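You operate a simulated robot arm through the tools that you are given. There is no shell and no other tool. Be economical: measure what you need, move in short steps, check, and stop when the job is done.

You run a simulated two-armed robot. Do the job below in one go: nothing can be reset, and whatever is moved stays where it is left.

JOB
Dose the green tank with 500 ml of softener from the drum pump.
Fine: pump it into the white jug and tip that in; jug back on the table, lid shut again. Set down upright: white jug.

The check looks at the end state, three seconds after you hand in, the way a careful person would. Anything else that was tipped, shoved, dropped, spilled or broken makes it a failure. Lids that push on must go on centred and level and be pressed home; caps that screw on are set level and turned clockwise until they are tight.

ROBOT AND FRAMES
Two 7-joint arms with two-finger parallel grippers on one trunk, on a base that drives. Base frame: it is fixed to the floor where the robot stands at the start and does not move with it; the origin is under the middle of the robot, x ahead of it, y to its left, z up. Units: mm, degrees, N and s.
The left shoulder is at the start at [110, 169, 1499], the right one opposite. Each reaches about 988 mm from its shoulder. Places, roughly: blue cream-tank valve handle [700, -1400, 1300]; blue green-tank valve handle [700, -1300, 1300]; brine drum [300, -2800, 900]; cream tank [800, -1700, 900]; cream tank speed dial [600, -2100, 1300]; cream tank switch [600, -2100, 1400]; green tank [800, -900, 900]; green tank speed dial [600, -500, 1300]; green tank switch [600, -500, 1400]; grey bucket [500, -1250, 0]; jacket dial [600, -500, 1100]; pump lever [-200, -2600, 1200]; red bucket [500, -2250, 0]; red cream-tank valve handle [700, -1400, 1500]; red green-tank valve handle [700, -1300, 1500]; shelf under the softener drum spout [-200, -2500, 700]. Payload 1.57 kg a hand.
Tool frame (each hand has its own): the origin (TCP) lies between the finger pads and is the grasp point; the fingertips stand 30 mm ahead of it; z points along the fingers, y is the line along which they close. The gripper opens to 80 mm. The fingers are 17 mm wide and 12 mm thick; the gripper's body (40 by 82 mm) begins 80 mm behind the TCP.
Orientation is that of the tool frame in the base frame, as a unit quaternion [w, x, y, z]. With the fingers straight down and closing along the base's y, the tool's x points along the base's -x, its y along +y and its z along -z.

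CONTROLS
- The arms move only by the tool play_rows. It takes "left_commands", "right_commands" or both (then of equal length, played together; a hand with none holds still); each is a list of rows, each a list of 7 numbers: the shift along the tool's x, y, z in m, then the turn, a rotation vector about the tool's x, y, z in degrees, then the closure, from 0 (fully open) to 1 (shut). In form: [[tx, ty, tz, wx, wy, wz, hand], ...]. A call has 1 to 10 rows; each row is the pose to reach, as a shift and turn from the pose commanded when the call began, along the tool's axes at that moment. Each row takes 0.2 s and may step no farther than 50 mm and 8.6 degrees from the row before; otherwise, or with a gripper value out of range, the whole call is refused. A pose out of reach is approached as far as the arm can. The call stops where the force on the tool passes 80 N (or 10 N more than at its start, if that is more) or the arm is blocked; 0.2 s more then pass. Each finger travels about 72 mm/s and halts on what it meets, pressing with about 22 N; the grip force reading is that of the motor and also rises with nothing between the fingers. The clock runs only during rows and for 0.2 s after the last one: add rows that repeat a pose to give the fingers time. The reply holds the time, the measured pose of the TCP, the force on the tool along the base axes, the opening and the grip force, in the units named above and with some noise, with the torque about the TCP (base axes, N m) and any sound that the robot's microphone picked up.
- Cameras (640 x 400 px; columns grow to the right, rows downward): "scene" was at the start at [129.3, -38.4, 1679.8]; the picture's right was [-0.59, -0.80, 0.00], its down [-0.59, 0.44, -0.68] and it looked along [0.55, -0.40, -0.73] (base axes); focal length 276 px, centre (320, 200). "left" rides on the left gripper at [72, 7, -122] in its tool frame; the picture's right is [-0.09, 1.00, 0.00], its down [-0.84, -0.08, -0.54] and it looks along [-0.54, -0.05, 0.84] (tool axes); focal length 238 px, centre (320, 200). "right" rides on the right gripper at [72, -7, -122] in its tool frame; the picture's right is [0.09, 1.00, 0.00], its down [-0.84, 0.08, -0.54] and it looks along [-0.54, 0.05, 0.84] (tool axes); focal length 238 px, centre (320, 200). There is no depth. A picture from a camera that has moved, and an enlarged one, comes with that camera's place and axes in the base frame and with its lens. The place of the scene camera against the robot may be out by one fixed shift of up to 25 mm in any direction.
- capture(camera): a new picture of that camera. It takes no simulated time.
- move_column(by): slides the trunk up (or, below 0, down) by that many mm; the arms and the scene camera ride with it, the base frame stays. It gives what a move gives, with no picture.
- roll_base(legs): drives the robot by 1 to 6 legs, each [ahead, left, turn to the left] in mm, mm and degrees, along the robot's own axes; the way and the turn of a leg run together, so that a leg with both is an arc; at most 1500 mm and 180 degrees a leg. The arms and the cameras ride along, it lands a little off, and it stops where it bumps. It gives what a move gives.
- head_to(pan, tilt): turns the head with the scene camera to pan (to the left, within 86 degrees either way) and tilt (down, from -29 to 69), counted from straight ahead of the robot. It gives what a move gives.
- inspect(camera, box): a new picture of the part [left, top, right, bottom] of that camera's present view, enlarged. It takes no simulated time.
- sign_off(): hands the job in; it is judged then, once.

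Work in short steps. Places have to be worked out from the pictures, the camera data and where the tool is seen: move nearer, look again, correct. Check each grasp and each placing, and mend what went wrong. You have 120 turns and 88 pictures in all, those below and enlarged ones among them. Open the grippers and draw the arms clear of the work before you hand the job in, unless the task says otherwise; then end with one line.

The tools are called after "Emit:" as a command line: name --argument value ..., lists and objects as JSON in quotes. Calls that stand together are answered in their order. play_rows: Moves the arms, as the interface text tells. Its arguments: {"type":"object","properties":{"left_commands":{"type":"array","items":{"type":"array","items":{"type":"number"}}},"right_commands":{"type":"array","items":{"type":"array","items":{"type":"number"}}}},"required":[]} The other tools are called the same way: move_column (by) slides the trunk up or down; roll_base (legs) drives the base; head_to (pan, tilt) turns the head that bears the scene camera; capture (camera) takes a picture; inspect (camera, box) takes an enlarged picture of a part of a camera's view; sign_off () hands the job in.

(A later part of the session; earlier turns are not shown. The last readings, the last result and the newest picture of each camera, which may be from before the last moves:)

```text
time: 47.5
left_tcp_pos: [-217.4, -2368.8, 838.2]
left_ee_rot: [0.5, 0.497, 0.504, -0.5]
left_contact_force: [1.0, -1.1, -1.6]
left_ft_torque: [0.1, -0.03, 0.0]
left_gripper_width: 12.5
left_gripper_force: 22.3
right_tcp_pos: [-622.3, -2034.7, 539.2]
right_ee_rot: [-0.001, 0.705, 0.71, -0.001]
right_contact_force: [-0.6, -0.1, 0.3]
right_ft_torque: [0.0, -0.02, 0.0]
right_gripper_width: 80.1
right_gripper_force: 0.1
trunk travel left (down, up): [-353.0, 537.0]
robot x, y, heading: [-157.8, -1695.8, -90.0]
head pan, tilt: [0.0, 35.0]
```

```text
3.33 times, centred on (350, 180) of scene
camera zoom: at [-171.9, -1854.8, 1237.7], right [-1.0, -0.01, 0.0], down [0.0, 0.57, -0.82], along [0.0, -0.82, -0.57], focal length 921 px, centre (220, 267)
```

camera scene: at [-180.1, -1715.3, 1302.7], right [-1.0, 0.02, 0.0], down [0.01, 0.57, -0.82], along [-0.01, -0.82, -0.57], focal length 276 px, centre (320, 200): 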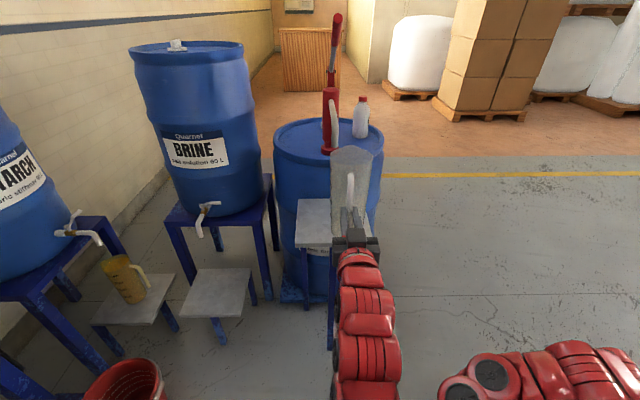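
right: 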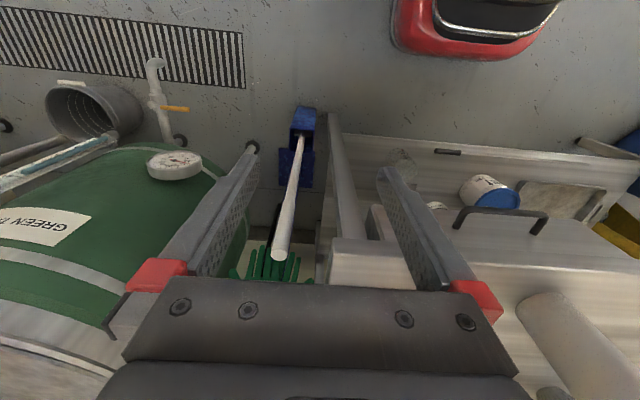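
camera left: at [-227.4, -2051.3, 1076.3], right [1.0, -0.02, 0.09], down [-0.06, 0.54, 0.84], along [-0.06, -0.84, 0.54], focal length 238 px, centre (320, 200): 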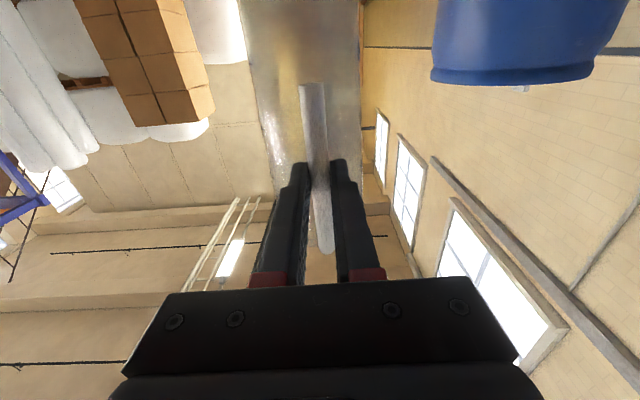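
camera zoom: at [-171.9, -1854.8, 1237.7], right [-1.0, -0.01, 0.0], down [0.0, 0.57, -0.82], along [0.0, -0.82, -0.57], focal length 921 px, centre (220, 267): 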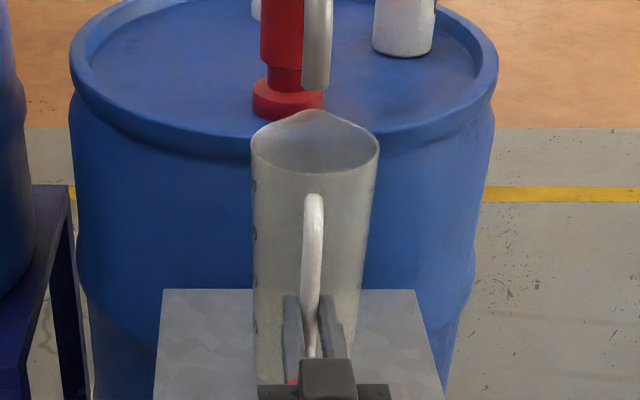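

Still no contact at 838; I continue down in small steps.

Emit:
play_rows --left_commands '[[0.002, 0, 0, 0, 0, 0, 1], [0.004, 0, 0, 0, 0, 0, 1], [0.006, 0, 0, 0, 0, 0, 1], [0.008, 0, 0, 0, 0, 0, 1]]'

Emit:
play_rows --left_commands '[[0.002, 0, 0, 0, 0, 0, 1], [0.004, 0, 0, 0, 0, 0, 1], [0.006, 0, 0, 0, 0, 0, 1]]'

Emit:
inspect --camera "scene" --box '[280, 120, 420, 240]'

```text
time: 48.5
left_tcp_pos: [-217.1, -2369.8, 830.3]
left_ee_rot: [0.499, 0.497, 0.503, -0.5]
left_contact_force: [0.6, 0.0, -0.8]
left_ft_torque: [0.08, -0.01, 0.0]
left_gripper_width: 12.8
left_gripper_force: 21.8
right_tcp_pos: [-622.0, -2035.7, 538.8]
right_ee_rot: [0.0, 0.705, 0.709, 0.0]
right_contact_force: [0.2, -0.2, -0.1]
right_ft_torque: [-0.02, 0.0, 0.02]
right_gripper_width: 79.8
right_gripper_force: 0.1
trunk travel left (down, up): [-353.0, 537.0]
robot x, y, heading: [-158.2, -1692.4, -89.8]
head pan, tilt: [0.0, 35.0]
```

```text
time: 49.3
left_tcp_pos: [-217.5, -2368.5, 824.7]
left_ee_rot: [0.499, 0.497, 0.505, -0.5]
left_contact_force: [-0.2, -1.0, -1.1]
left_ft_torque: [0.08, -0.02, 0.01]
left_gripper_width: 12.8
left_gripper_force: 21.6
right_tcp_pos: [-621.8, -2035.3, 539.6]
right_ee_rot: [-0.001, 0.705, 0.709, -0.001]
right_contact_force: [-0.1, 0.3, 0.2]
right_ft_torque: [0.01, 0.01, 0.02]
right_gripper_width: 79.9
right_gripper_force: 0.0
trunk travel left (down, up): [-353.0, 537.0]
robot x, y, heading: [-153.7, -1696.1, -89.6]
head pan, tilt: [0.0, 35.0]
```

```text
3.33 times, centred on (350, 180) of scene
camera zoom: at [-171.9, -1854.8, 1237.7], right [-1.0, -0.01, 0.0], down [0.0, 0.57, -0.82], along [0.0, -0.82, -0.57], focal length 921 px, centre (220, 267)
```

zoom: 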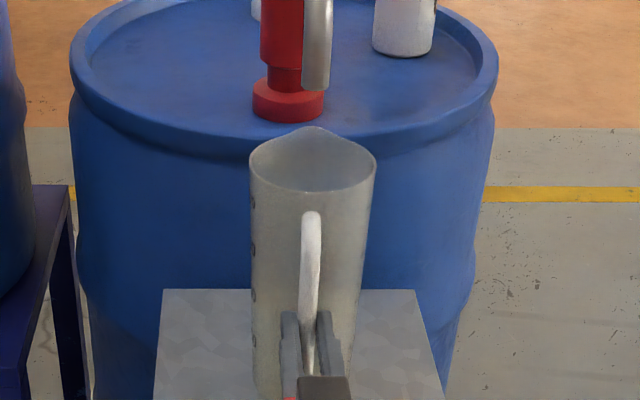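

Still free; continue lowering.

Emit:
play_rows --left_commands '[[0.0025, 0, 0, 0, 0, 0, 1], [0.005, 0, 0, 0, 0, 0, 1], [0.0075, 0, 0, 0, 0, 0, 1], [0.01, 0, 0, 0, 0, 0, 1]]'

Emit:
inspect --camera "scene" --box '[260, 150, 440, 270]'

```text
time: 50.3
left_tcp_pos: [-217.7, -2368.0, 816.5]
left_ee_rot: [0.501, 0.496, 0.503, -0.501]
left_contact_force: [-2.4, 5.5, 15.1]
left_ft_torque: [-0.32, -0.06, -0.02]
left_gripper_width: 13.0
left_gripper_force: 21.8
right_tcp_pos: [-621.9, -2033.6, 541.0]
right_ee_rot: [-0.001, 0.705, 0.709, -0.001]
right_contact_force: [0.4, -0.4, 0.2]
right_ft_torque: [-0.02, 0.01, 0.0]
right_gripper_width: 80.0
right_gripper_force: 0.0
trunk travel left (down, up): [-353.0, 537.0]
robot x, y, heading: [-155.8, -1697.5, -89.5]
head pan, tilt: [0.0, 35.0]
```

```text
3.33 times, centred on (350, 210) of scene
camera zoom: at [-171.9, -1852.2, 1238.4], right [-1.0, 0.0, 0.0], down [0.0, 0.57, -0.82], along [0.0, -0.82, -0.57], focal length 921 px, centre (220, 167)
```

zoom: 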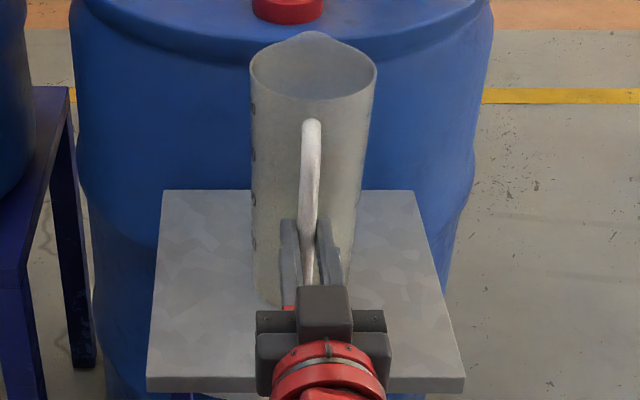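

The jug stands on the shelf (15 N contact). I ease 2 mm up, open the fingers, and back straight off the handle.

Emit:
play_rows --left_commands '[[-0.003, 0, 0, 0, 0, 0, 1], [-0.003, 0, 0, 0, 0, 0, 0.8], [-0.003, 0, 0, 0, 0, 0, 0.4], [-0.003, 0, 0, 0, 0, 0, 0], [-0.003, 0, 0, 0, 0, 0, 0], [-0.003, 0, 0, 0, 0, 0, 0]]'

Emit:
play_rows --left_commands '[[0, 0, -0.02, 0, 0, 0, 0], [0, 0, -0.05, 0, 0, 0, 0], [0, 0, -0.09, 0, 0, 0, 0]]'

Emit:
roll_base --legs '[[-200, 0, 0]]'

Emit:
capture --camera "scene"

```text
time: 51.7
left_tcp_pos: [-218.2, -2370.7, 817.1]
left_ee_rot: [0.499, 0.498, 0.503, -0.5]
left_contact_force: [-0.3, -0.4, 0.2]
left_ft_torque: [0.0, 0.0, -0.04]
left_gripper_width: 79.8
left_gripper_force: 0.0
right_tcp_pos: [-621.2, -2034.7, 539.1]
right_ee_rot: [-0.002, 0.705, 0.709, -0.001]
right_contact_force: [0.7, 0.0, -0.2]
right_ft_torque: [0.0, 0.01, -0.01]
right_gripper_width: 80.1
right_gripper_force: 0.1
trunk travel left (down, up): [-353.0, 537.0]
robot x, y, heading: [-155.2, -1691.4, -89.9]
head pan, tilt: [0.0, 35.0]
```

```text
time: 52.5
left_tcp_pos: [-219.8, -2275.6, 817.1]
left_ee_rot: [0.501, 0.496, 0.504, -0.499]
left_contact_force: [0.6, 0.4, -0.6]
left_ft_torque: [0.02, -0.02, -0.01]
left_gripper_width: 80.0
left_gripper_force: 0.0
right_tcp_pos: [-621.2, -2034.9, 540.4]
right_ee_rot: [0.0, 0.705, 0.709, -0.001]
right_contact_force: [-0.8, 0.4, -0.6]
right_ft_torque: [0.0, -0.01, 0.02]
right_gripper_width: 79.9
right_gripper_force: 0.0
trunk travel left (down, up): [-353.0, 537.0]
robot x, y, heading: [-159.1, -1696.8, -89.5]
head pan, tilt: [0.0, 35.0]
```

```text
time: 54.1
left_tcp_pos: [-220.9, -2074.5, 816.4]
left_ee_rot: [0.501, 0.496, 0.505, -0.499]
left_contact_force: [-0.2, -0.2, 0.0]
left_ft_torque: [0.01, 0.01, -0.01]
left_gripper_width: 79.9
left_gripper_force: 0.1
right_tcp_pos: [-622.3, -1831.5, 540.2]
right_ee_rot: [0.0, 0.705, 0.709, -0.001]
right_contact_force: [-0.2, 1.1, 0.5]
right_ft_torque: [0.01, 0.02, 0.04]
right_gripper_width: 79.8
right_gripper_force: 0.1
trunk travel left (down, up): [-353.0, 537.0]
robot x, y, heading: [-155.1, -1489.4, -89.4]
head pan, tilt: [0.0, 35.0]
```

```text
52 pictures are left
camera scene: at [-172.8, -1649.4, 1237.9], right [-1.0, -0.01, 0.0], down [0.0, 0.57, -0.82], along [0.01, -0.82, -0.57], focal length 276 px, centre (320, 200)
```

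scene: 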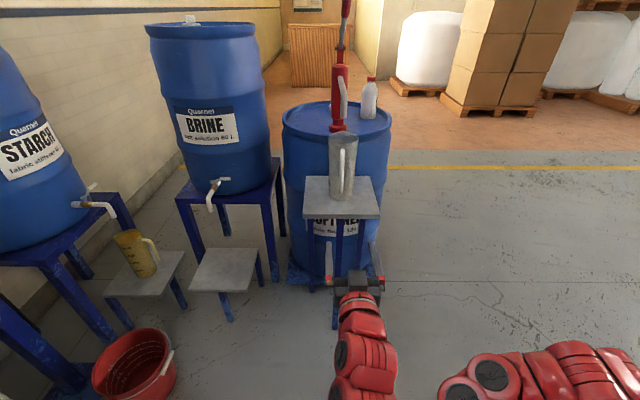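

The jug stands well on the shelf under the spout. I raise the trunk 380 mm to study the lever.

Emit:
move_column --by 380

Emit:
head_to --pan 0 --tilt 25

Emit:
inspect --camera "scene" --box '[260, 60, 420, 260]'

Emit:
capture --camera "left"

```text
time: 57.8
left_tcp_pos: [-220.8, -2072.3, 1196.6]
left_ee_rot: [0.499, 0.497, 0.504, -0.5]
left_contact_force: [-0.3, 0.4, -0.6]
left_ft_torque: [0.02, -0.04, -0.03]
left_gripper_width: 80.0
left_gripper_force: 0.2
right_tcp_pos: [-623.2, -1830.7, 920.0]
right_ee_rot: [-0.001, 0.705, 0.709, -0.001]
right_contact_force: [0.4, -0.2, 0.3]
right_ft_torque: [0.03, 0.0, 0.0]
right_gripper_width: 79.9
right_gripper_force: 0.0
trunk travel left (down, up): [-733.0, 157.0]
robot x, y, heading: [-159.6, -1492.0, -90.0]
head pan, tilt: [0.0, 35.0]
```

```text
time: 58.5
left_tcp_pos: [-220.5, -2072.1, 1197.6]
left_ee_rot: [0.5, 0.496, 0.504, -0.5]
left_contact_force: [0.7, 0.3, 0.1]
left_ft_torque: [0.01, -0.01, -0.02]
left_gripper_width: 80.1
left_gripper_force: 0.1
right_tcp_pos: [-622.1, -1832.1, 919.6]
right_ee_rot: [-0.001, 0.705, 0.709, 0.0]
right_contact_force: [-0.5, 0.3, 0.0]
right_ft_torque: [0.01, 0.02, 0.05]
right_gripper_width: 80.1
right_gripper_force: 0.1
trunk travel left (down, up): [-733.0, 157.0]
robot x, y, heading: [-157.9, -1491.5, -89.7]
head pan, tilt: [0.0, 25.0]
```

```text
2.00 times, centred on (340, 160) of scene
camera zoom: at [-172.8, -1654.3, 1633.5], right [-1.0, -0.01, 0.0], down [0.0, 0.42, -0.91], along [0.01, -0.91, -0.42], focal length 552 px, centre (280, 280)
```

zoom: 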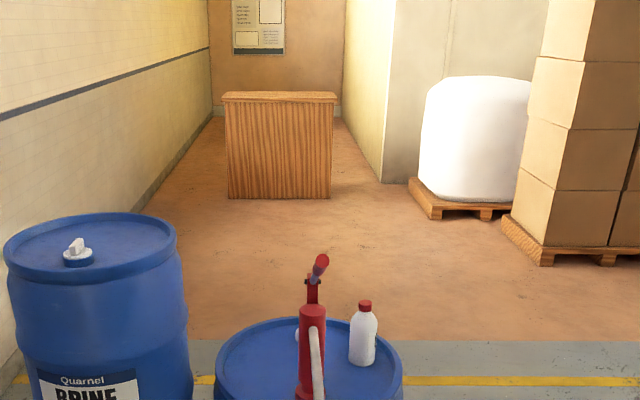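

```text
50 pictures are left
camera left: at [-215.3, -1951.3, 1125.1], right [1.0, 0.01, 0.08], down [-0.08, 0.54, 0.84], along [-0.04, -0.84, 0.54], focal length 238 px, centre (320, 200)
```

left: 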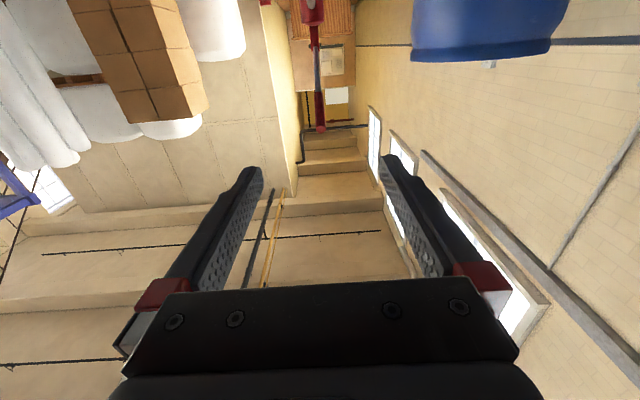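

Views disagree about depths, so I want a side view of spout, jug and lever: I shift right 650 and ahead 300, and pan the head left.

Emit:
roll_base --legs '[[0, -650, 0], [300, 0, 0]]'

Emit:
head_to --pan 45 --tilt 35

Emit:
capture --camera "scene"

```text
time: 63.8
left_tcp_pos: [-867.6, -2375.7, 1196.1]
left_ee_rot: [0.501, 0.496, 0.504, -0.498]
left_contact_force: [-0.9, 0.0, 0.8]
left_ft_torque: [-0.03, 0.0, -0.02]
left_gripper_width: 79.8
left_gripper_force: 0.1
right_tcp_pos: [-1270.0, -2136.9, 918.2]
right_ee_rot: [-0.001, 0.703, 0.711, -0.001]
right_contact_force: [0.3, 0.1, -0.7]
right_ft_torque: [-0.05, 0.01, -0.01]
right_gripper_width: 80.0
right_gripper_force: 0.1
trunk travel left (down, up): [-733.0, 157.0]
robot x, y, heading: [-804.3, -1795.5, -89.4]
head pan, tilt: [0.0, 25.0]
```

```text
time: 64.9
left_tcp_pos: [-868.4, -2377.2, 1196.7]
left_ee_rot: [0.501, 0.496, 0.505, -0.498]
left_contact_force: [0.4, -0.2, -0.2]
left_ft_torque: [-0.02, 0.01, -0.01]
left_gripper_width: 80.1
left_gripper_force: 0.1
right_tcp_pos: [-1270.1, -2137.3, 920.0]
right_ee_rot: [-0.001, 0.703, 0.711, -0.001]
right_contact_force: [0.3, -0.1, -0.1]
right_ft_torque: [0.02, -0.02, -0.02]
right_gripper_width: 80.0
right_gripper_force: 0.1
trunk travel left (down, up): [-733.0, 157.0]
robot x, y, heading: [-807.3, -1795.6, -89.5]
head pan, tilt: [45.0, 35.0]
```

```text
49 pictures are left
camera scene: at [-759.6, -1928.2, 1617.7], right [-0.7, -0.71, 0.0], down [-0.41, 0.4, -0.82], along [0.58, -0.57, -0.57], focal length 276 px, centre (320, 200)
```

scene: 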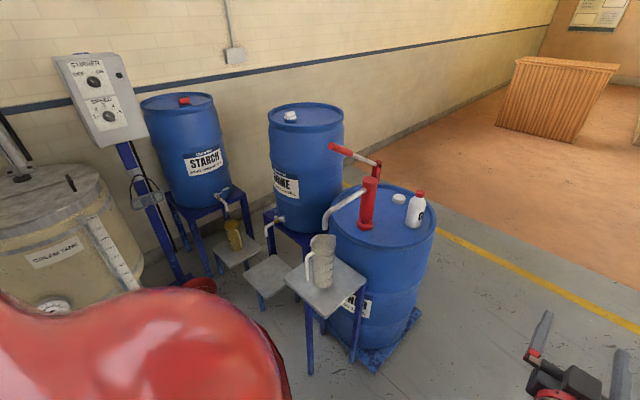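

Very informative: the spout reaches out over the shelf and the lever leans toward the robot side. I zoom in.

Emit:
inspect --camera "scene" --box '[280, 130, 440, 290]'

```text
2.50 times, centred on (360, 210) of scene
camera zoom: at [-759.6, -1928.2, 1617.7], right [-0.7, -0.71, 0.0], down [-0.41, 0.4, -0.82], along [0.58, -0.57, -0.57], focal length 691 px, centre (220, 175)
```

zoom: 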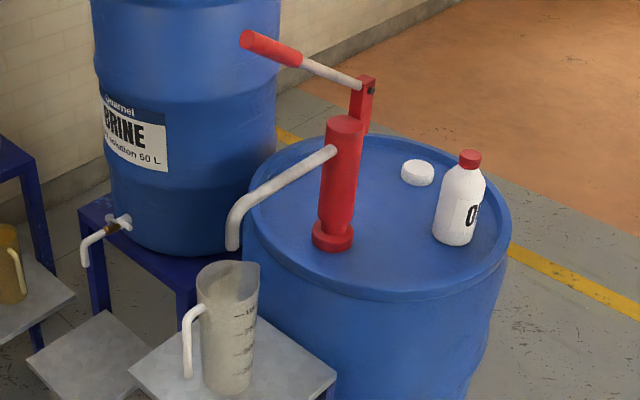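

The outlet is centred above the jug, and the lever runs from pivot (-220, -2750, 1109) to grip end (-220, -2480, 1278). I turn the right hand so its camera can watch the jug's scale from the side during pumping.

Emit:
play_rows --right_commands '[[0, 0, 0, 0, 0, -8.5, 0], [0, 0, 0, 0, 0, -17, 0], [0, 0, 0, 0, 0, -25.5, 0], [0, 0, 0, 0, 0, -34, 0], [0, 0, 0, 0, 0, -42.5, 0], [0, 0, 0, 0, 0, -51, 0], [0, 0, 0, 0, 0, -59.5, 0], [0, 0, 0, 0, 0, -68, 0], [0, 0, 0, 0, 0, -76.5, 0], [0, 0, 0, 0, 0, -85, 0]]'

Emit:
play_rows --right_commands '[[0, 0, 0, 0, -8.5, 0, 0], [0, 0, 0, 0, -17, 0, 0], [0, 0, 0, 0, -25.5, 0, 0], [0, 0, 0, 0, -34, 0, 0], [0, 0, 0, 0, -37, 0, 0]]'

```text
time: 67.1
left_tcp_pos: [-868.7, -2378.3, 1197.7]
left_ee_rot: [0.501, 0.495, 0.506, -0.498]
left_contact_force: [-0.1, 0.3, 0.4]
left_ft_torque: [0.03, -0.02, 0.0]
left_gripper_width: 79.9
left_gripper_force: 0.1
right_tcp_pos: [-1275.4, -2160.3, 911.9]
right_ee_rot: [-0.001, 0.039, 0.999, 0.001]
right_contact_force: [-0.2, -0.1, -0.4]
right_ft_torque: [0.0, -0.01, -0.03]
right_gripper_width: 80.1
right_gripper_force: 0.1
right hand out of reach, approached as far as the arm can: row 10
trunk travel left (down, up): [-733.0, 157.0]
robot x, y, heading: [-808.5, -1793.1, -89.6]
head pan, tilt: [45.0, 35.0]
```

```text
time: 68.3
left_tcp_pos: [-869.8, -2375.1, 1197.9]
left_ee_rot: [0.501, 0.495, 0.504, -0.5]
left_contact_force: [-0.3, 0.9, -0.2]
left_ft_torque: [-0.02, 0.04, 0.02]
left_gripper_width: 80.1
left_gripper_force: 0.1
right_tcp_pos: [-1275.7, -2156.0, 914.2]
right_ee_rot: [0.317, 0.038, 0.947, -0.011]
right_contact_force: [-0.8, -0.7, -0.5]
right_ft_torque: [-0.02, 0.0, 0.0]
right_gripper_width: 80.1
right_gripper_force: 0.0
right hand out of reach, approached as far as the arm can: row 1, 2, 3, 4
trunk travel left (down, up): [-733.0, 157.0]
robot x, y, heading: [-805.0, -1794.4, -89.5]
head pan, tilt: [45.0, 35.0]
```

Right hand posed. I raise the trunk 60 and drive back in front of the lever, stopping just short of its end.

Emit:
move_column --by 60

Emit:
roll_base --legs '[[0, 648, -0.5], [45, 0, 0]]'

Emit:
capture --camera "left"

Emit:
capture --camera "right"

```text
time: 69.3
left_tcp_pos: [-868.1, -2376.9, 1256.2]
left_ee_rot: [0.501, 0.495, 0.505, -0.498]
left_contact_force: [0.1, 1.0, -0.5]
left_ft_torque: [0.03, 0.02, 0.0]
left_gripper_width: 80.0
left_gripper_force: 0.0
right_tcp_pos: [-1275.1, -2158.7, 972.8]
right_ee_rot: [0.317, 0.036, 0.948, -0.012]
right_contact_force: [0.1, -0.1, 0.0]
right_ft_torque: [-0.01, 0.0, 0.01]
right_gripper_width: 79.9
right_gripper_force: 0.0
trunk travel left (down, up): [-793.0, 97.0]
robot x, y, heading: [-808.6, -1796.3, -89.2]
head pan, tilt: [45.0, 35.0]
```

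```text
time: 73.4
left_tcp_pos: [-230.0, -2416.8, 1258.4]
left_ee_rot: [-0.499, -0.498, -0.502, 0.502]
left_contact_force: [-0.1, -0.1, -0.7]
left_ft_torque: [-0.05, 0.01, 0.01]
left_gripper_width: 80.3
left_gripper_force: 0.0
right_tcp_pos: [-632.5, -2193.3, 973.9]
right_ee_rot: [0.317, 0.043, 0.947, -0.015]
right_contact_force: [-0.7, 0.0, -1.0]
right_ft_torque: [-0.03, -0.01, -0.02]
right_gripper_width: 80.0
right_gripper_force: 0.1
trunk travel left (down, up): [-793.0, 97.0]
robot x, y, heading: [-160.4, -1835.1, -90.3]
head pan, tilt: [45.0, 35.0]
```

```text
47 pictures are left
camera left: at [-223.7, -2295.8, 1186.0], right [1.0, 0.0, 0.09], down [-0.07, 0.54, 0.84], along [-0.05, -0.84, 0.54], focal length 238 px, centre (320, 200)
```

left: 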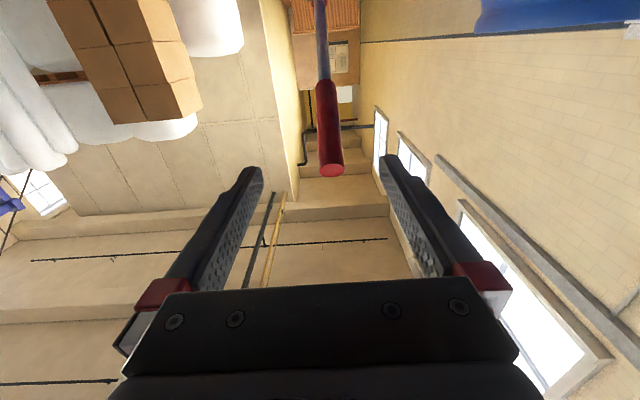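

```text
46 pictures are left
camera right: at [-763.9, -2188.5, 1027.9], right [0.02, 1.0, -0.06], down [0.35, 0.05, 0.94], along [0.94, -0.04, -0.35], focal length 238 px, centre (320, 200)
```

right: 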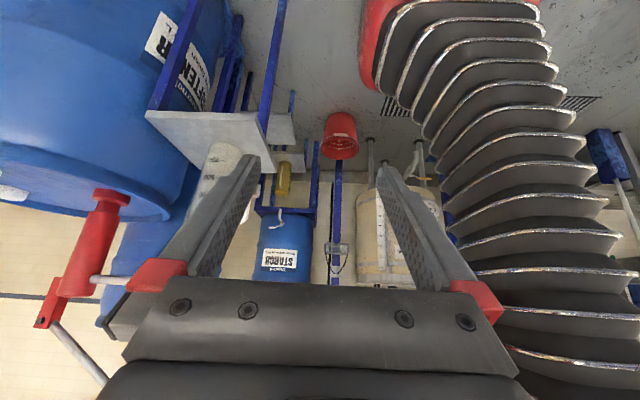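

The lever end shows at (-222, -2480, 1275). I shift 8 mm left and go forward 98 mm to straddle it, then close.

Emit:
play_rows --left_commands '[[0, 0.008, 0.0, 0, 0, 0, 0], [0, 0.008, 0.03, 0, 0, 0, 0], [0, 0.008, 0.065, 0, 0, 0, 0], [0, 0.008, 0.098, 0, 0, 0, 0], [0, 0.008, 0.098, 0, 0, 0, 0]]'

Emit:
play_rows --left_commands '[[0, 0, 0, 0, 0, 0, 0.4], [0, 0, 0, 0, 0, 0, 0.8], [0, 0, 0, 0, 0, 0, 1], [0, 0, 0, 0, 0, 0, 1], [0, 0, 0, 0, 0, 0, 1]]'

Emit:
capture --camera "left"

```text
time: 74.6
left_tcp_pos: [-222.6, -2519.4, 1259.0]
left_ee_rot: [-0.497, -0.499, -0.501, 0.502]
left_contact_force: [0.3, -0.6, 0.4]
left_ft_torque: [-0.03, -0.01, -0.02]
left_gripper_width: 79.9
left_gripper_force: 0.0
right_tcp_pos: [-634.7, -2195.6, 972.2]
right_ee_rot: [0.316, 0.044, 0.947, -0.015]
right_contact_force: [-0.6, 0.0, 0.6]
right_ft_torque: [0.0, 0.0, 0.02]
right_gripper_width: 79.9
right_gripper_force: 0.0
trunk travel left (down, up): [-793.0, 97.0]
robot x, y, heading: [-161.2, -1840.2, -90.1]
head pan, tilt: [45.0, 35.0]
```

```text
time: 75.8
left_tcp_pos: [-221.2, -2519.2, 1260.4]
left_ee_rot: [0.498, 0.499, 0.502, -0.502]
left_contact_force: [3.0, -0.3, -0.1]
left_ft_torque: [-0.01, -0.25, 0.46]
left_gripper_width: 23.5
left_gripper_force: 35.7
right_tcp_pos: [-632.1, -2195.5, 973.7]
right_ee_rot: [0.316, 0.043, 0.948, -0.014]
right_contact_force: [0.8, 0.3, 0.1]
right_ft_torque: [-0.03, -0.01, -0.01]
right_gripper_width: 80.0
right_gripper_force: 0.1
trunk travel left (down, up): [-793.0, 97.0]
robot x, y, heading: [-165.8, -1835.7, -90.2]
head pan, tilt: [45.0, 35.0]
```

```text
45 pictures are left
camera left: at [-215.1, -2397.2, 1186.6], right [1.0, 0.0, 0.08], down [-0.07, 0.54, 0.84], along [-0.05, -0.84, 0.54], focal length 238 px, centre (320, 200)
```

left: 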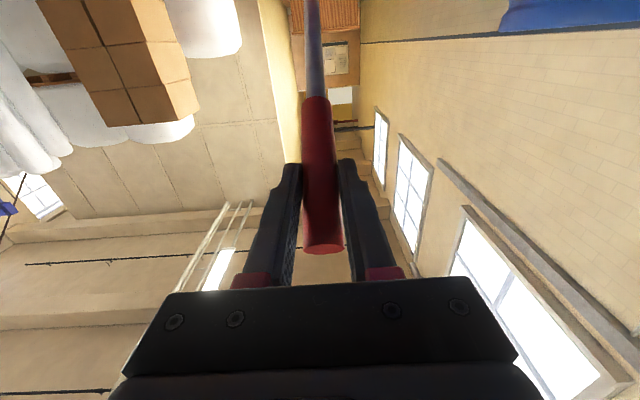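

Lever gripped (23.5 mm). I bring the right hand nearer so its camera sees the jug clearly before pumping.

Emit:
play_rows --right_commands '[[-0.011, -0.035, 0.019, 0, 0, 0, 0], [-0.022, -0.071, 0.038, 0, 0, 0, 0], [-0.034, -0.107, 0.057, 0, 0, 0, 0], [-0.045, -0.142, 0.076, 0, 0, 0, 0], [-0.056, -0.178, 0.096, 0, 0, 0, 0], [-0.067, -0.213, 0.115, 0, 0, 0, 0], [-0.079, -0.249, 0.134, 0, 0, 0, 0]]'

Emit:
capture --camera "right"

```text
time: 77.4
left_tcp_pos: [-222.2, -2519.4, 1258.2]
left_ee_rot: [-0.496, -0.499, -0.502, 0.503]
left_contact_force: [6.3, -3.1, -0.7]
left_ft_torque: [-0.16, -0.06, 0.26]
left_gripper_width: 23.7
left_gripper_force: 35.4
right_tcp_pos: [-512.5, -2427.3, 916.2]
right_ee_rot: [0.316, 0.044, 0.948, -0.014]
right_contact_force: [-0.6, 0.6, -0.4]
right_ft_torque: [-0.02, -0.02, 0.03]
right_gripper_width: 80.0
right_gripper_force: 0.1
right hand out of reach, approached as far as the arm can: row 6, 7
trunk travel left (down, up): [-793.0, 97.0]
robot x, y, heading: [-161.8, -1836.5, -90.4]
head pan, tilt: [45.0, 35.0]
```

```text
44 pictures are left
camera right: at [-644.2, -2420.6, 969.5], right [0.02, 1.0, -0.05], down [0.35, 0.04, 0.94], along [0.94, -0.04, -0.35], focal length 238 px, centre (320, 200)
```

right: 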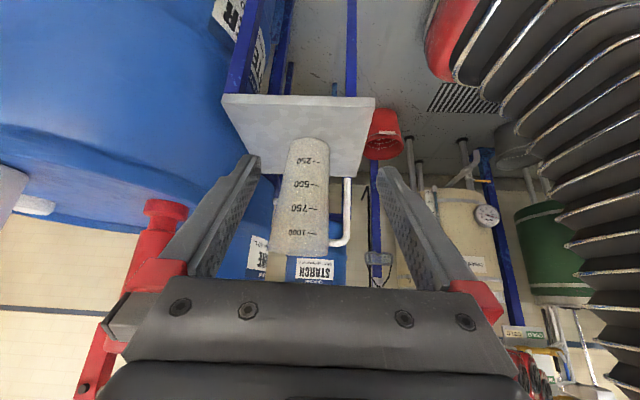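

The jug's scale (250/500/750/1000) is clearly in view. I begin the stroke: first about 16° down along the arc, checking forces.

Emit:
play_rows --left_commands '[[0.017, 0, -0.01, 0, 0, 0, 1], [0.034, 0, -0.019, 0, 0, 0, 1], [0.052, 0, -0.026, 0, 0, 0, 1], [0.0695, 0, -0.032, 0, 0, 0, 1]]'

Emit:
inspect --camera "right" --box '[40, 90, 420, 400]'

```text
time: 78.4
left_tcp_pos: [-220.6, -2486.5, 1186.6]
left_ee_rot: [-0.497, -0.499, -0.502, 0.502]
left_contact_force: [-0.9, -7.1, 5.4]
left_ft_torque: [-0.82, -0.21, 0.37]
left_gripper_width: 23.7
left_gripper_force: 36.0
right_tcp_pos: [-512.9, -2427.1, 914.0]
right_ee_rot: [0.315, 0.043, 0.948, -0.014]
right_contact_force: [-0.3, 0.6, -0.8]
right_ft_torque: [-0.01, 0.01, 0.0]
right_gripper_width: 80.1
right_gripper_force: 0.0
trunk travel left (down, up): [-793.0, 97.0]
robot x, y, heading: [-162.7, -1835.6, -90.2]
head pan, tilt: [45.0, 35.0]
```

```text
1.29 times, centred on (230, 245) of right
camera zoom: at [-644.2, -2421.5, 968.7], right [0.02, 1.0, -0.05], down [0.35, 0.04, 0.94], along [0.94, -0.03, -0.35], focal length 308 px, centre (436, 142)
```

zoom: 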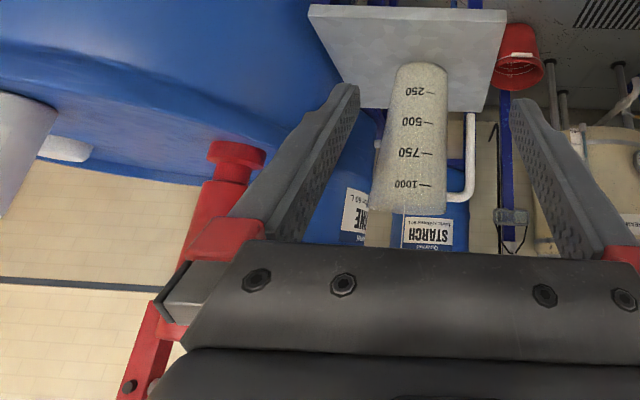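

Moves smoothly with small force. I continue the down-stroke to about -8°.

Emit:
play_rows --left_commands '[[0.019, 0, -0.005, 0, 0, 0, 1], [0.0375, 0, -0.0085, 0, 0, 0, 1], [0.0565, 0, -0.011, 0, 0, 0, 1], [0.0757, 0, -0.0117, 0, 0, 0, 1], [0.095, 0, -0.011, 0, 0, 0, 1], [0.113, 0, -0.0097, 0, 0, 0, 1]]'

Emit:
inspect --camera "right" --box '[220, 80, 420, 280]'

```text
time: 79.8
left_tcp_pos: [-223.5, -2474.6, 1074.5]
left_ee_rot: [0.497, 0.498, 0.503, -0.502]
left_contact_force: [0.2, -0.7, 0.2]
left_ft_torque: [-0.01, -0.02, 0.0]
left_gripper_width: 0.1
left_gripper_force: 21.4
right_tcp_pos: [-513.2, -2425.3, 915.3]
right_ee_rot: [0.316, 0.043, 0.948, -0.013]
right_contact_force: [-0.2, -0.7, 0.0]
right_ft_torque: [-0.01, -0.01, 0.01]
right_gripper_width: 80.1
right_gripper_force: 0.0
trunk travel left (down, up): [-793.0, 97.0]
robot x, y, heading: [-166.1, -1836.0, -90.2]
head pan, tilt: [45.0, 35.0]
```

```text
2.00 times, centred on (320, 180) of right
camera zoom: at [-643.6, -2420.8, 969.4], right [0.02, 1.0, -0.05], down [0.35, 0.04, 0.94], along [0.94, -0.03, -0.35], focal length 477 px, centre (320, 240)
```

zoom: 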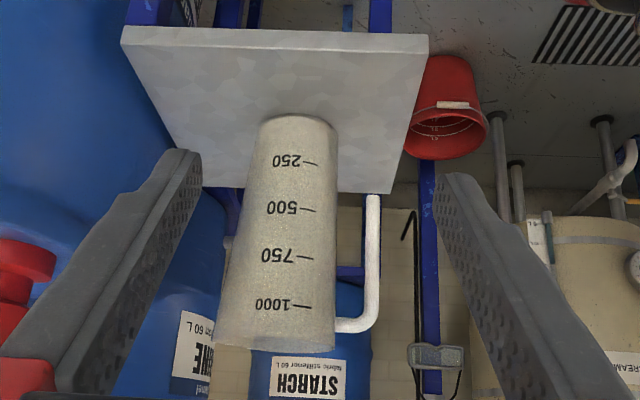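

The lever slipped out of the fingers. I look where it is.

Emit:
capture --camera "left"

Emit:
head_to --pan 0 --tilt 30

Emit:
inspect --camera "scene" --box '[220, 40, 460, 240]'

```text
41 pictures are left
camera left: at [-217.3, -2353.4, 1002.5], right [1.0, 0.0, 0.08], down [-0.07, 0.54, 0.84], along [-0.05, -0.84, 0.54], focal length 238 px, centre (320, 200)
```

left: 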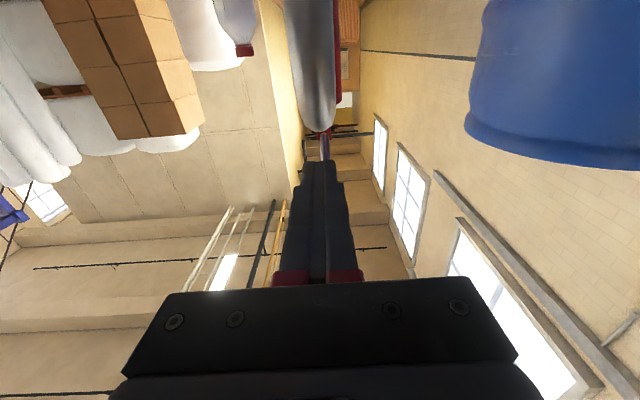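

```text
time: 80.9
left_tcp_pos: [-224.6, -2476.2, 1074.1]
left_ee_rot: [0.498, 0.499, 0.501, -0.501]
left_contact_force: [-0.3, -0.3, -0.2]
left_ft_torque: [-0.01, 0.03, 0.03]
left_gripper_width: 0.0
left_gripper_force: 21.9
right_tcp_pos: [-513.7, -2425.7, 915.1]
right_ee_rot: [0.315, 0.043, 0.948, -0.013]
right_contact_force: [-0.2, 0.5, -0.4]
right_ft_torque: [-0.01, 0.01, -0.03]
right_gripper_width: 79.9
right_gripper_force: 0.0
trunk travel left (down, up): [-793.0, 97.0]
robot x, y, heading: [-164.3, -1835.3, -90.3]
head pan, tilt: [0.0, 30.0]
```

```text
2.00 times, centred on (340, 140) of scene
camera zoom: at [-177.6, -2000.1, 1685.5], right [-1.0, 0.0, 0.0], down [0.0, 0.5, -0.87], along [0.0, -0.87, -0.5], focal length 552 px, centre (280, 320)
```

zoom: 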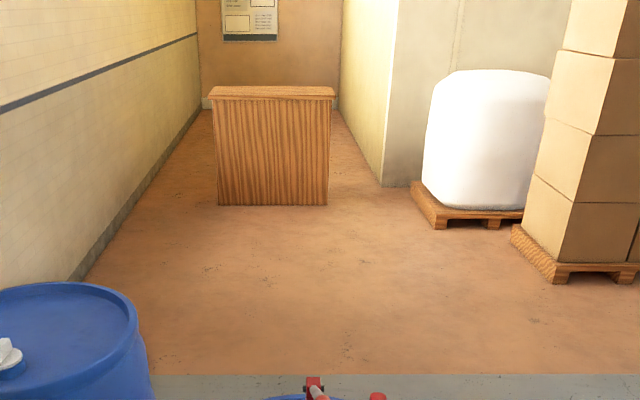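

I tilt down further to see the lever and hand.

Emit:
head_to --pan 0 --tilt 48

Emit:
inspect --camera "scene" --box '[220, 40, 460, 240]'

```text
time: 81.8
left_tcp_pos: [-223.3, -2475.7, 1074.4]
left_ee_rot: [0.498, 0.498, 0.503, -0.501]
left_contact_force: [0.1, 0.6, -0.1]
left_ft_torque: [0.01, 0.0, 0.01]
left_gripper_width: 0.0
left_gripper_force: 21.5
right_tcp_pos: [-513.7, -2426.2, 914.3]
right_ee_rot: [0.315, 0.044, 0.948, -0.014]
right_contact_force: [-0.2, 0.8, 0.4]
right_ft_torque: [-0.02, -0.05, 0.01]
right_gripper_width: 80.2
right_gripper_force: 0.1
trunk travel left (down, up): [-793.0, 97.0]
robot x, y, heading: [-158.4, -1837.3, -90.0]
head pan, tilt: [0.0, 48.0]
```

```text
2.00 times, centred on (340, 140) of scene
camera zoom: at [-177.7, -1988.5, 1658.8], right [-1.0, 0.0, 0.0], down [0.0, 0.74, -0.67], along [0.0, -0.67, -0.74], focal length 552 px, centre (280, 320)
```

zoom: 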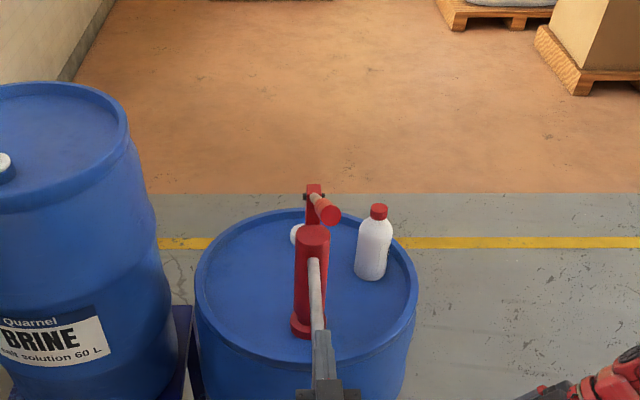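

The lever sprang back up by itself, so it is spring-return: I'll push it from above with closed fingers. First back off and rise above it.

Emit:
play_rows --left_commands '[[0, 0, -0.04, 0, 0, 0, 1], [0, 0, -0.08, 0, 0, 0, 1], [0, 0, -0.12, 0, 0, 0, 1], [-0.045, 0, -0.12, 0, 0, 0, 1], [-0.09, 0, -0.12, 0, 0, 0, 1], [-0.135, 0, -0.12, 0, 0, 0, 1], [-0.18, 0, -0.12, 0, 0, 0, 1], [-0.225, 0, -0.12, 0, 0, 0, 1], [-0.26, 0, -0.12, 0, 0, 0, 1]]'

Emit:
inspect --camera "right" --box '[260, 80, 380, 220]'

```text
time: 83.8
left_tcp_pos: [-236.1, -2364.3, 1333.8]
left_ee_rot: [0.498, 0.5, 0.501, -0.501]
left_contact_force: [-0.4, 0.0, 0.1]
left_ft_torque: [-0.02, -0.05, -0.02]
left_gripper_width: 0.2
left_gripper_force: 20.7
left hand out of reach, approached as far as the arm can: row 7, 8, 9
right_tcp_pos: [-513.5, -2427.6, 914.7]
right_ee_rot: [0.315, 0.043, 0.948, -0.013]
right_contact_force: [0.6, -0.2, -0.6]
right_ft_torque: [-0.02, 0.0, -0.02]
right_gripper_width: 80.1
right_gripper_force: 0.0
trunk travel left (down, up): [-793.0, 97.0]
robot x, y, heading: [-165.0, -1836.2, -90.2]
head pan, tilt: [0.0, 48.0]
```

```text
2.86 times, centred on (320, 150) of right
camera zoom: at [-644.1, -2422.0, 968.4], right [0.02, 1.0, -0.05], down [0.35, 0.04, 0.94], along [0.94, -0.03, -0.35], focal length 681 px, centre (320, 343)
```

zoom: 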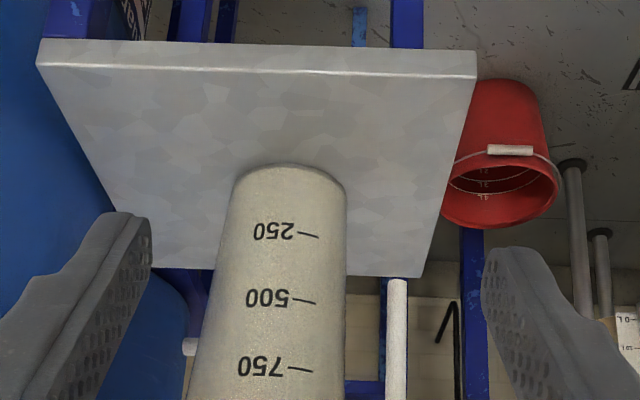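

Still empty as far as I see. I move forward over the lever, then press down in stages.

Emit:
play_rows --left_commands '[[0, 0.004, 0.045, 0, 0, 0, 1], [0, 0.008, 0.09, 0, 0, 0, 1], [0, 0.012, 0.138, 0, 0, 0, 1], [0, 0.012, 0.138, 0, 0, 0, 1]]'

Emit:
play_rows --left_commands '[[0.03, 0, 0, 0, 0, 0, 1], [0.06, 0, 0, 0, 0, 0, 1], [0.09, 0, 0, 0, 0, 0, 1]]'

Emit:
inspect --camera "scene" --box '[220, 40, 460, 240]'

```text
time: 84.8
left_tcp_pos: [-229.3, -2499.6, 1335.8]
left_ee_rot: [-0.498, -0.499, -0.501, 0.502]
left_contact_force: [0.6, 0.7, 0.1]
left_ft_torque: [0.01, 0.01, 0.0]
left_gripper_width: 0.0
left_gripper_force: 21.4
right_tcp_pos: [-514.3, -2427.0, 915.0]
right_ee_rot: [0.316, 0.043, 0.948, -0.014]
right_contact_force: [-0.4, -0.5, 0.3]
right_ft_torque: [0.02, -0.02, -0.01]
right_gripper_width: 80.2
right_gripper_force: 0.0
trunk travel left (down, up): [-793.0, 97.0]
robot x, y, heading: [-162.7, -1836.9, -90.2]
head pan, tilt: [0.0, 48.0]
```

```text
time: 85.5
left_tcp_pos: [-230.1, -2499.5, 1244.0]
left_ee_rot: [-0.497, -0.499, -0.502, 0.502]
left_contact_force: [0.0, -0.1, 3.3]
left_ft_torque: [0.1, -0.04, -0.01]
left_gripper_width: 0.1
left_gripper_force: 21.0
right_tcp_pos: [-512.8, -2425.8, 915.8]
right_ee_rot: [0.315, 0.043, 0.948, -0.014]
right_contact_force: [-0.4, 0.2, 0.0]
right_ft_torque: [-0.01, 0.01, 0.0]
right_gripper_width: 80.1
right_gripper_force: 0.0
trunk travel left (down, up): [-793.0, 97.0]
robot x, y, heading: [-161.9, -1836.6, -90.4]
head pan, tilt: [0.0, 48.0]
```

```text
2.00 times, centred on (340, 140) of scene
camera zoom: at [-177.6, -1987.9, 1658.8], right [-1.0, 0.0, 0.0], down [0.0, 0.74, -0.67], along [0.0, -0.67, -0.74], focal length 552 px, centre (280, 320)
```

zoom: 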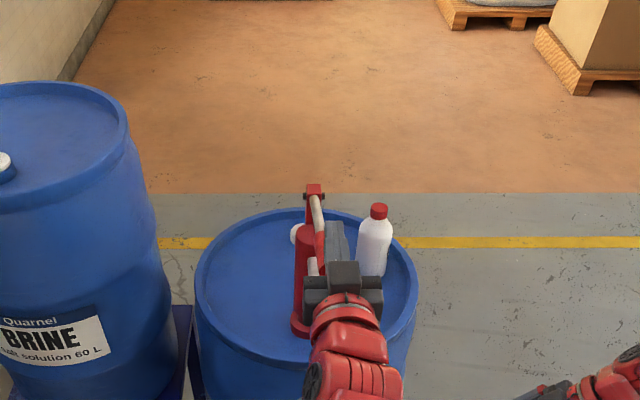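

The fingers sit about 10 mm off to the right of the lever. I lift, shift 10 mm left, and press again down to z≈1150.

Emit:
play_rows --left_commands '[[-0.045, 0, 0, 0, 0, 0, 1], [-0.09, 0, 0, 0, 0, 0, 1], [-0.09, 0.01, 0, 0, 0, 0, 1], [-0.045, 0.01, 0, 0, 0, 0, 1], [0, 0.01, 0, 0, 0, 0, 1], [0.03, 0.01, 0, 0, 0, 0, 1], [0.06, 0.01, 0, 0, 0, 0, 1], [0.09, 0.01, 0, 0, 0, 0, 1]]'

Emit:
inspect --camera "scene" --box '[280, 90, 440, 240]'

Emit:
inspect --camera "right" --box '[0, 80, 380, 400]'

```text
time: 87.3
left_tcp_pos: [-217.1, -2500.7, 1150.9]
left_ee_rot: [-0.498, -0.499, -0.501, 0.502]
left_contact_force: [-0.5, 0.8, 7.1]
left_ft_torque: [0.36, 0.02, -0.04]
left_gripper_width: 0.0
left_gripper_force: 21.6
right_tcp_pos: [-512.8, -2425.3, 915.7]
right_ee_rot: [0.316, 0.043, 0.948, -0.015]
right_contact_force: [0.5, -0.1, 0.2]
right_ft_torque: [0.03, -0.01, -0.01]
right_gripper_width: 79.9
right_gripper_force: 0.1
trunk travel left (down, up): [-793.0, 97.0]
robot x, y, heading: [-162.6, -1836.4, -90.1]
head pan, tilt: [0.0, 48.0]
```

```text
2.67 times, centred on (360, 165) of scene
camera zoom: at [-177.8, -1987.0, 1659.0], right [-1.0, 0.0, 0.0], down [0.0, 0.74, -0.67], along [0.0, -0.67, -0.74], focal length 737 px, centre (213, 293)
```

zoom: 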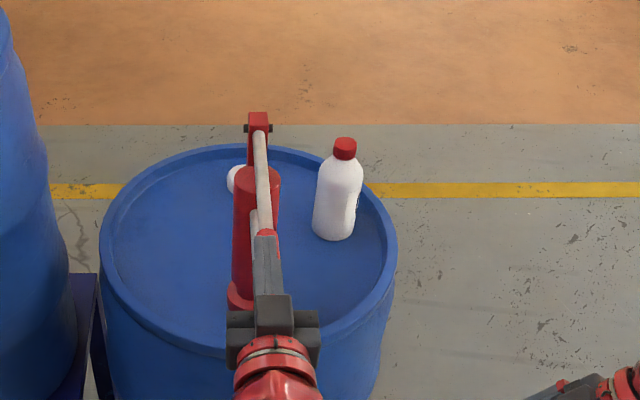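

```text
1.25 times, centred on (190, 240) of right
camera zoom: at [-644.2, -2420.2, 969.7], right [0.02, 1.0, -0.05], down [0.35, 0.05, 0.94], along [0.94, -0.03, -0.35], focal length 298 px, centre (482, 150)
```

zoom: 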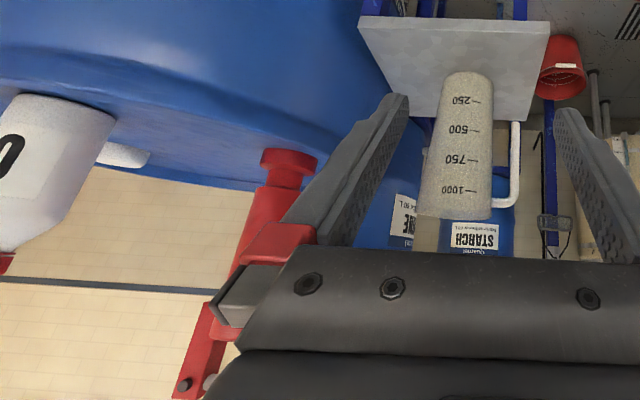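

Pressing properly now (7 N). I keep going down carefully.

Emit:
play_rows --left_commands '[[0.015, 0, 0, 0, 0, 0, 1], [0.03, 0, 0, 0, 0, 0, 1], [0.045, 0, 0, 0, 0, 0, 1]]'

Emit:
inspect --camera "scene" --box '[280, 90, 440, 240]'

Emit:
inspect --camera "right" --box '[220, 80, 420, 280]'

```text
time: 87.9
left_tcp_pos: [-216.9, -2501.0, 1153.7]
left_ee_rot: [-0.507, -0.487, -0.492, 0.514]
left_contact_force: [3.6, 6.1, 24.3]
left_ft_torque: [1.29, 0.08, -0.18]
left_gripper_width: 0.0
left_gripper_force: 21.0
right_tcp_pos: [-512.4, -2424.4, 917.1]
right_ee_rot: [0.315, 0.042, 0.948, -0.014]
right_contact_force: [1.2, 1.0, -0.5]
right_ft_torque: [0.02, 0.0, 0.03]
right_gripper_width: 79.9
right_gripper_force: 0.0
trunk travel left (down, up): [-793.0, 97.0]
robot x, y, heading: [-163.5, -1840.4, -90.3]
head pan, tilt: [0.0, 48.0]
stopped in row 2 (left hand): the force on the tool passed its limit at 94 N (the readings are from after the stop); the commanded pose is now the measured one
```

```text
2.67 times, centred on (360, 165) of scene
camera zoom: at [-176.7, -1983.9, 1659.0], right [-1.0, 0.0, 0.0], down [0.0, 0.74, -0.67], along [0.0, -0.67, -0.74], focal length 737 px, centre (213, 293)
```

zoom: 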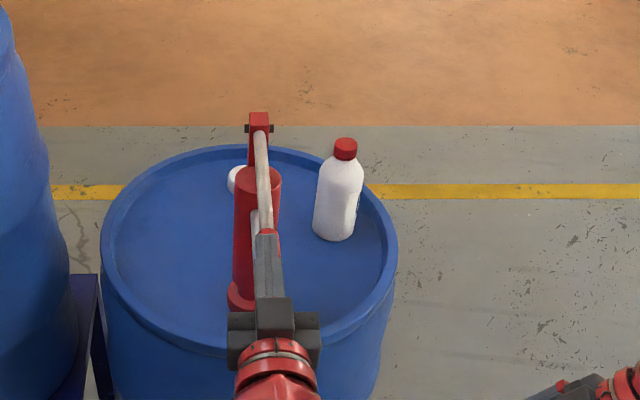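

```text
2.00 times, centred on (320, 180) of right
camera zoom: at [-643.1, -2418.7, 970.6], right [0.02, 1.0, -0.06], down [0.35, 0.05, 0.94], along [0.94, -0.03, -0.35], focal length 477 px, centre (320, 240)
```

zoom: 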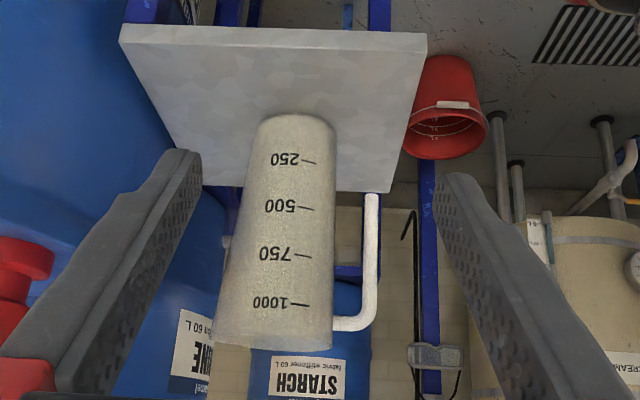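

That's the end stop (~z 1148). I release the lever upward and zoom on the jug to see what's been delivered so far.

Emit:
play_rows --left_commands '[[-0.04, 0, 0, 0, 0, 0, 1], [-0.08, 0, 0, 0, 0, 0, 1], [-0.12, 0, 0, 0, 0, 0, 1], [-0.16, 0, 0, 0, 0, 0, 1], [-0.18, 0, 0, 0, 0, 0, 1]]'

Emit:
inspect --camera "right" --box '[270, 125, 350, 265]'

Emit:
head_to --pan 0 --tilt 60

Emit:
capture --camera "scene"

```text
time: 89.1
left_tcp_pos: [-216.8, -2498.8, 1324.9]
left_ee_rot: [-0.504, -0.49, -0.495, 0.511]
left_contact_force: [-0.6, -0.3, 0.2]
left_ft_torque: [-0.02, 0.01, 0.02]
left_gripper_width: 0.0
left_gripper_force: 21.0
right_tcp_pos: [-513.1, -2426.2, 915.2]
right_ee_rot: [0.315, 0.043, 0.948, -0.014]
right_contact_force: [0.1, 0.4, -0.5]
right_ft_torque: [-0.01, -0.03, 0.04]
right_gripper_width: 79.9
right_gripper_force: 0.0
trunk travel left (down, up): [-793.0, 97.0]
robot x, y, heading: [-160.2, -1840.6, -90.1]
head pan, tilt: [0.0, 48.0]
```

```text
2.86 times, centred on (310, 195) of right
camera zoom: at [-643.8, -2421.5, 969.2], right [0.02, 1.0, -0.05], down [0.35, 0.04, 0.94], along [0.94, -0.03, -0.35], focal length 681 px, centre (349, 214)
```

zoom: 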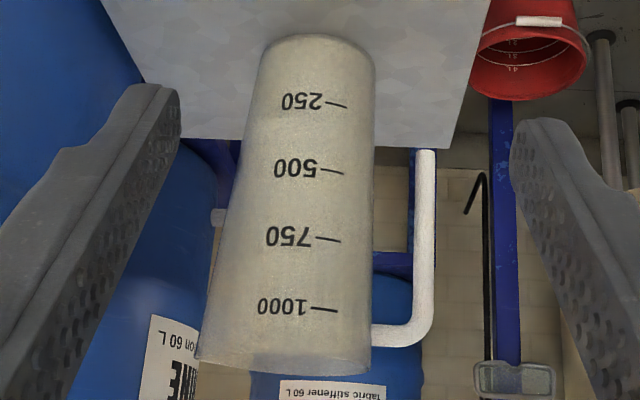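

```text
time: 89.8
left_tcp_pos: [-216.0, -2498.4, 1326.1]
left_ee_rot: [-0.504, -0.49, -0.495, 0.511]
left_contact_force: [1.0, 1.0, 0.0]
left_ft_torque: [-0.02, 0.0, 0.0]
left_gripper_width: 0.0
left_gripper_force: 21.3
right_tcp_pos: [-513.7, -2426.0, 915.0]
right_ee_rot: [0.315, 0.043, 0.948, -0.013]
right_contact_force: [0.1, 0.5, 0.1]
right_ft_torque: [0.04, -0.03, -0.03]
right_gripper_width: 79.9
right_gripper_force: 0.1
trunk travel left (down, up): [-793.0, 97.0]
robot x, y, heading: [-162.9, -1838.4, -90.1]
head pan, tilt: [0.0, 60.0]
```

```text
31 pictures are left
camera scene: at [-177.7, -1976.9, 1643.5], right [-1.0, 0.0, 0.0], down [0.0, 0.87, -0.5], along [0.0, -0.5, -0.87], focal length 276 px, centre (320, 200)
```

scene: 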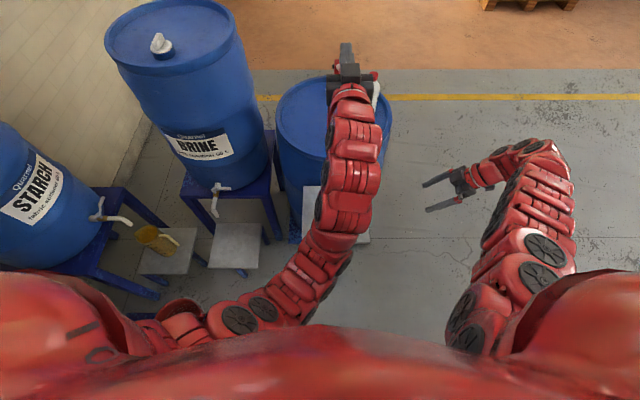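

I can't yet read a level by eye. I do one clean full stroke and compare the same view.

Emit:
play_rows --left_commands '[[0.045, 0, 0, 0, 0, 0, 1], [0.09, 0, 0, 0, 0, 0, 1], [0.135, 0, 0, 0, 0, 0, 1], [0.162, 0, 0, 0, 0, 0, 1], [0.176, 0, 0, 0, 0, 0, 1], [0.178, 0, 0, 0, 0, 0, 1], [0.135, 0, 0, 0, 0, 0, 1], [0.09, 0, 0, 0, 0, 0, 1], [0.045, 0, 0, 0, 0, 0, 1], [0, 0, 0, 0, 0, 0, 1]]'

Emit:
inspect --camera "right" --box '[270, 125, 350, 265]'

```text
time: 92.0
left_tcp_pos: [-214.4, -2500.4, 1328.8]
left_ee_rot: [-0.505, -0.489, -0.495, 0.511]
left_contact_force: [0.5, -1.1, 0.1]
left_ft_torque: [-0.01, -0.01, 0.02]
left_gripper_width: 0.0
left_gripper_force: 21.4
right_tcp_pos: [-514.0, -2426.7, 914.0]
right_ee_rot: [0.317, 0.044, 0.947, -0.014]
right_contact_force: [0.5, 0.6, -0.4]
right_ft_torque: [-0.01, 0.01, 0.02]
right_gripper_width: 79.8
right_gripper_force: 0.0
trunk travel left (down, up): [-793.0, 97.0]
robot x, y, heading: [-164.6, -1842.0, -90.0]
head pan, tilt: [0.0, 60.0]
```

```text
2.86 times, centred on (310, 195) of right
camera zoom: at [-644.1, -2421.6, 968.9], right [0.02, 1.0, -0.05], down [0.35, 0.04, 0.94], along [0.94, -0.03, -0.35], focal length 681 px, centre (349, 214)
```

zoom: 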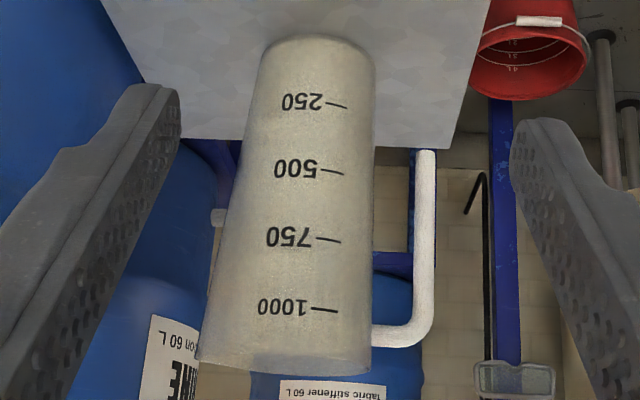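

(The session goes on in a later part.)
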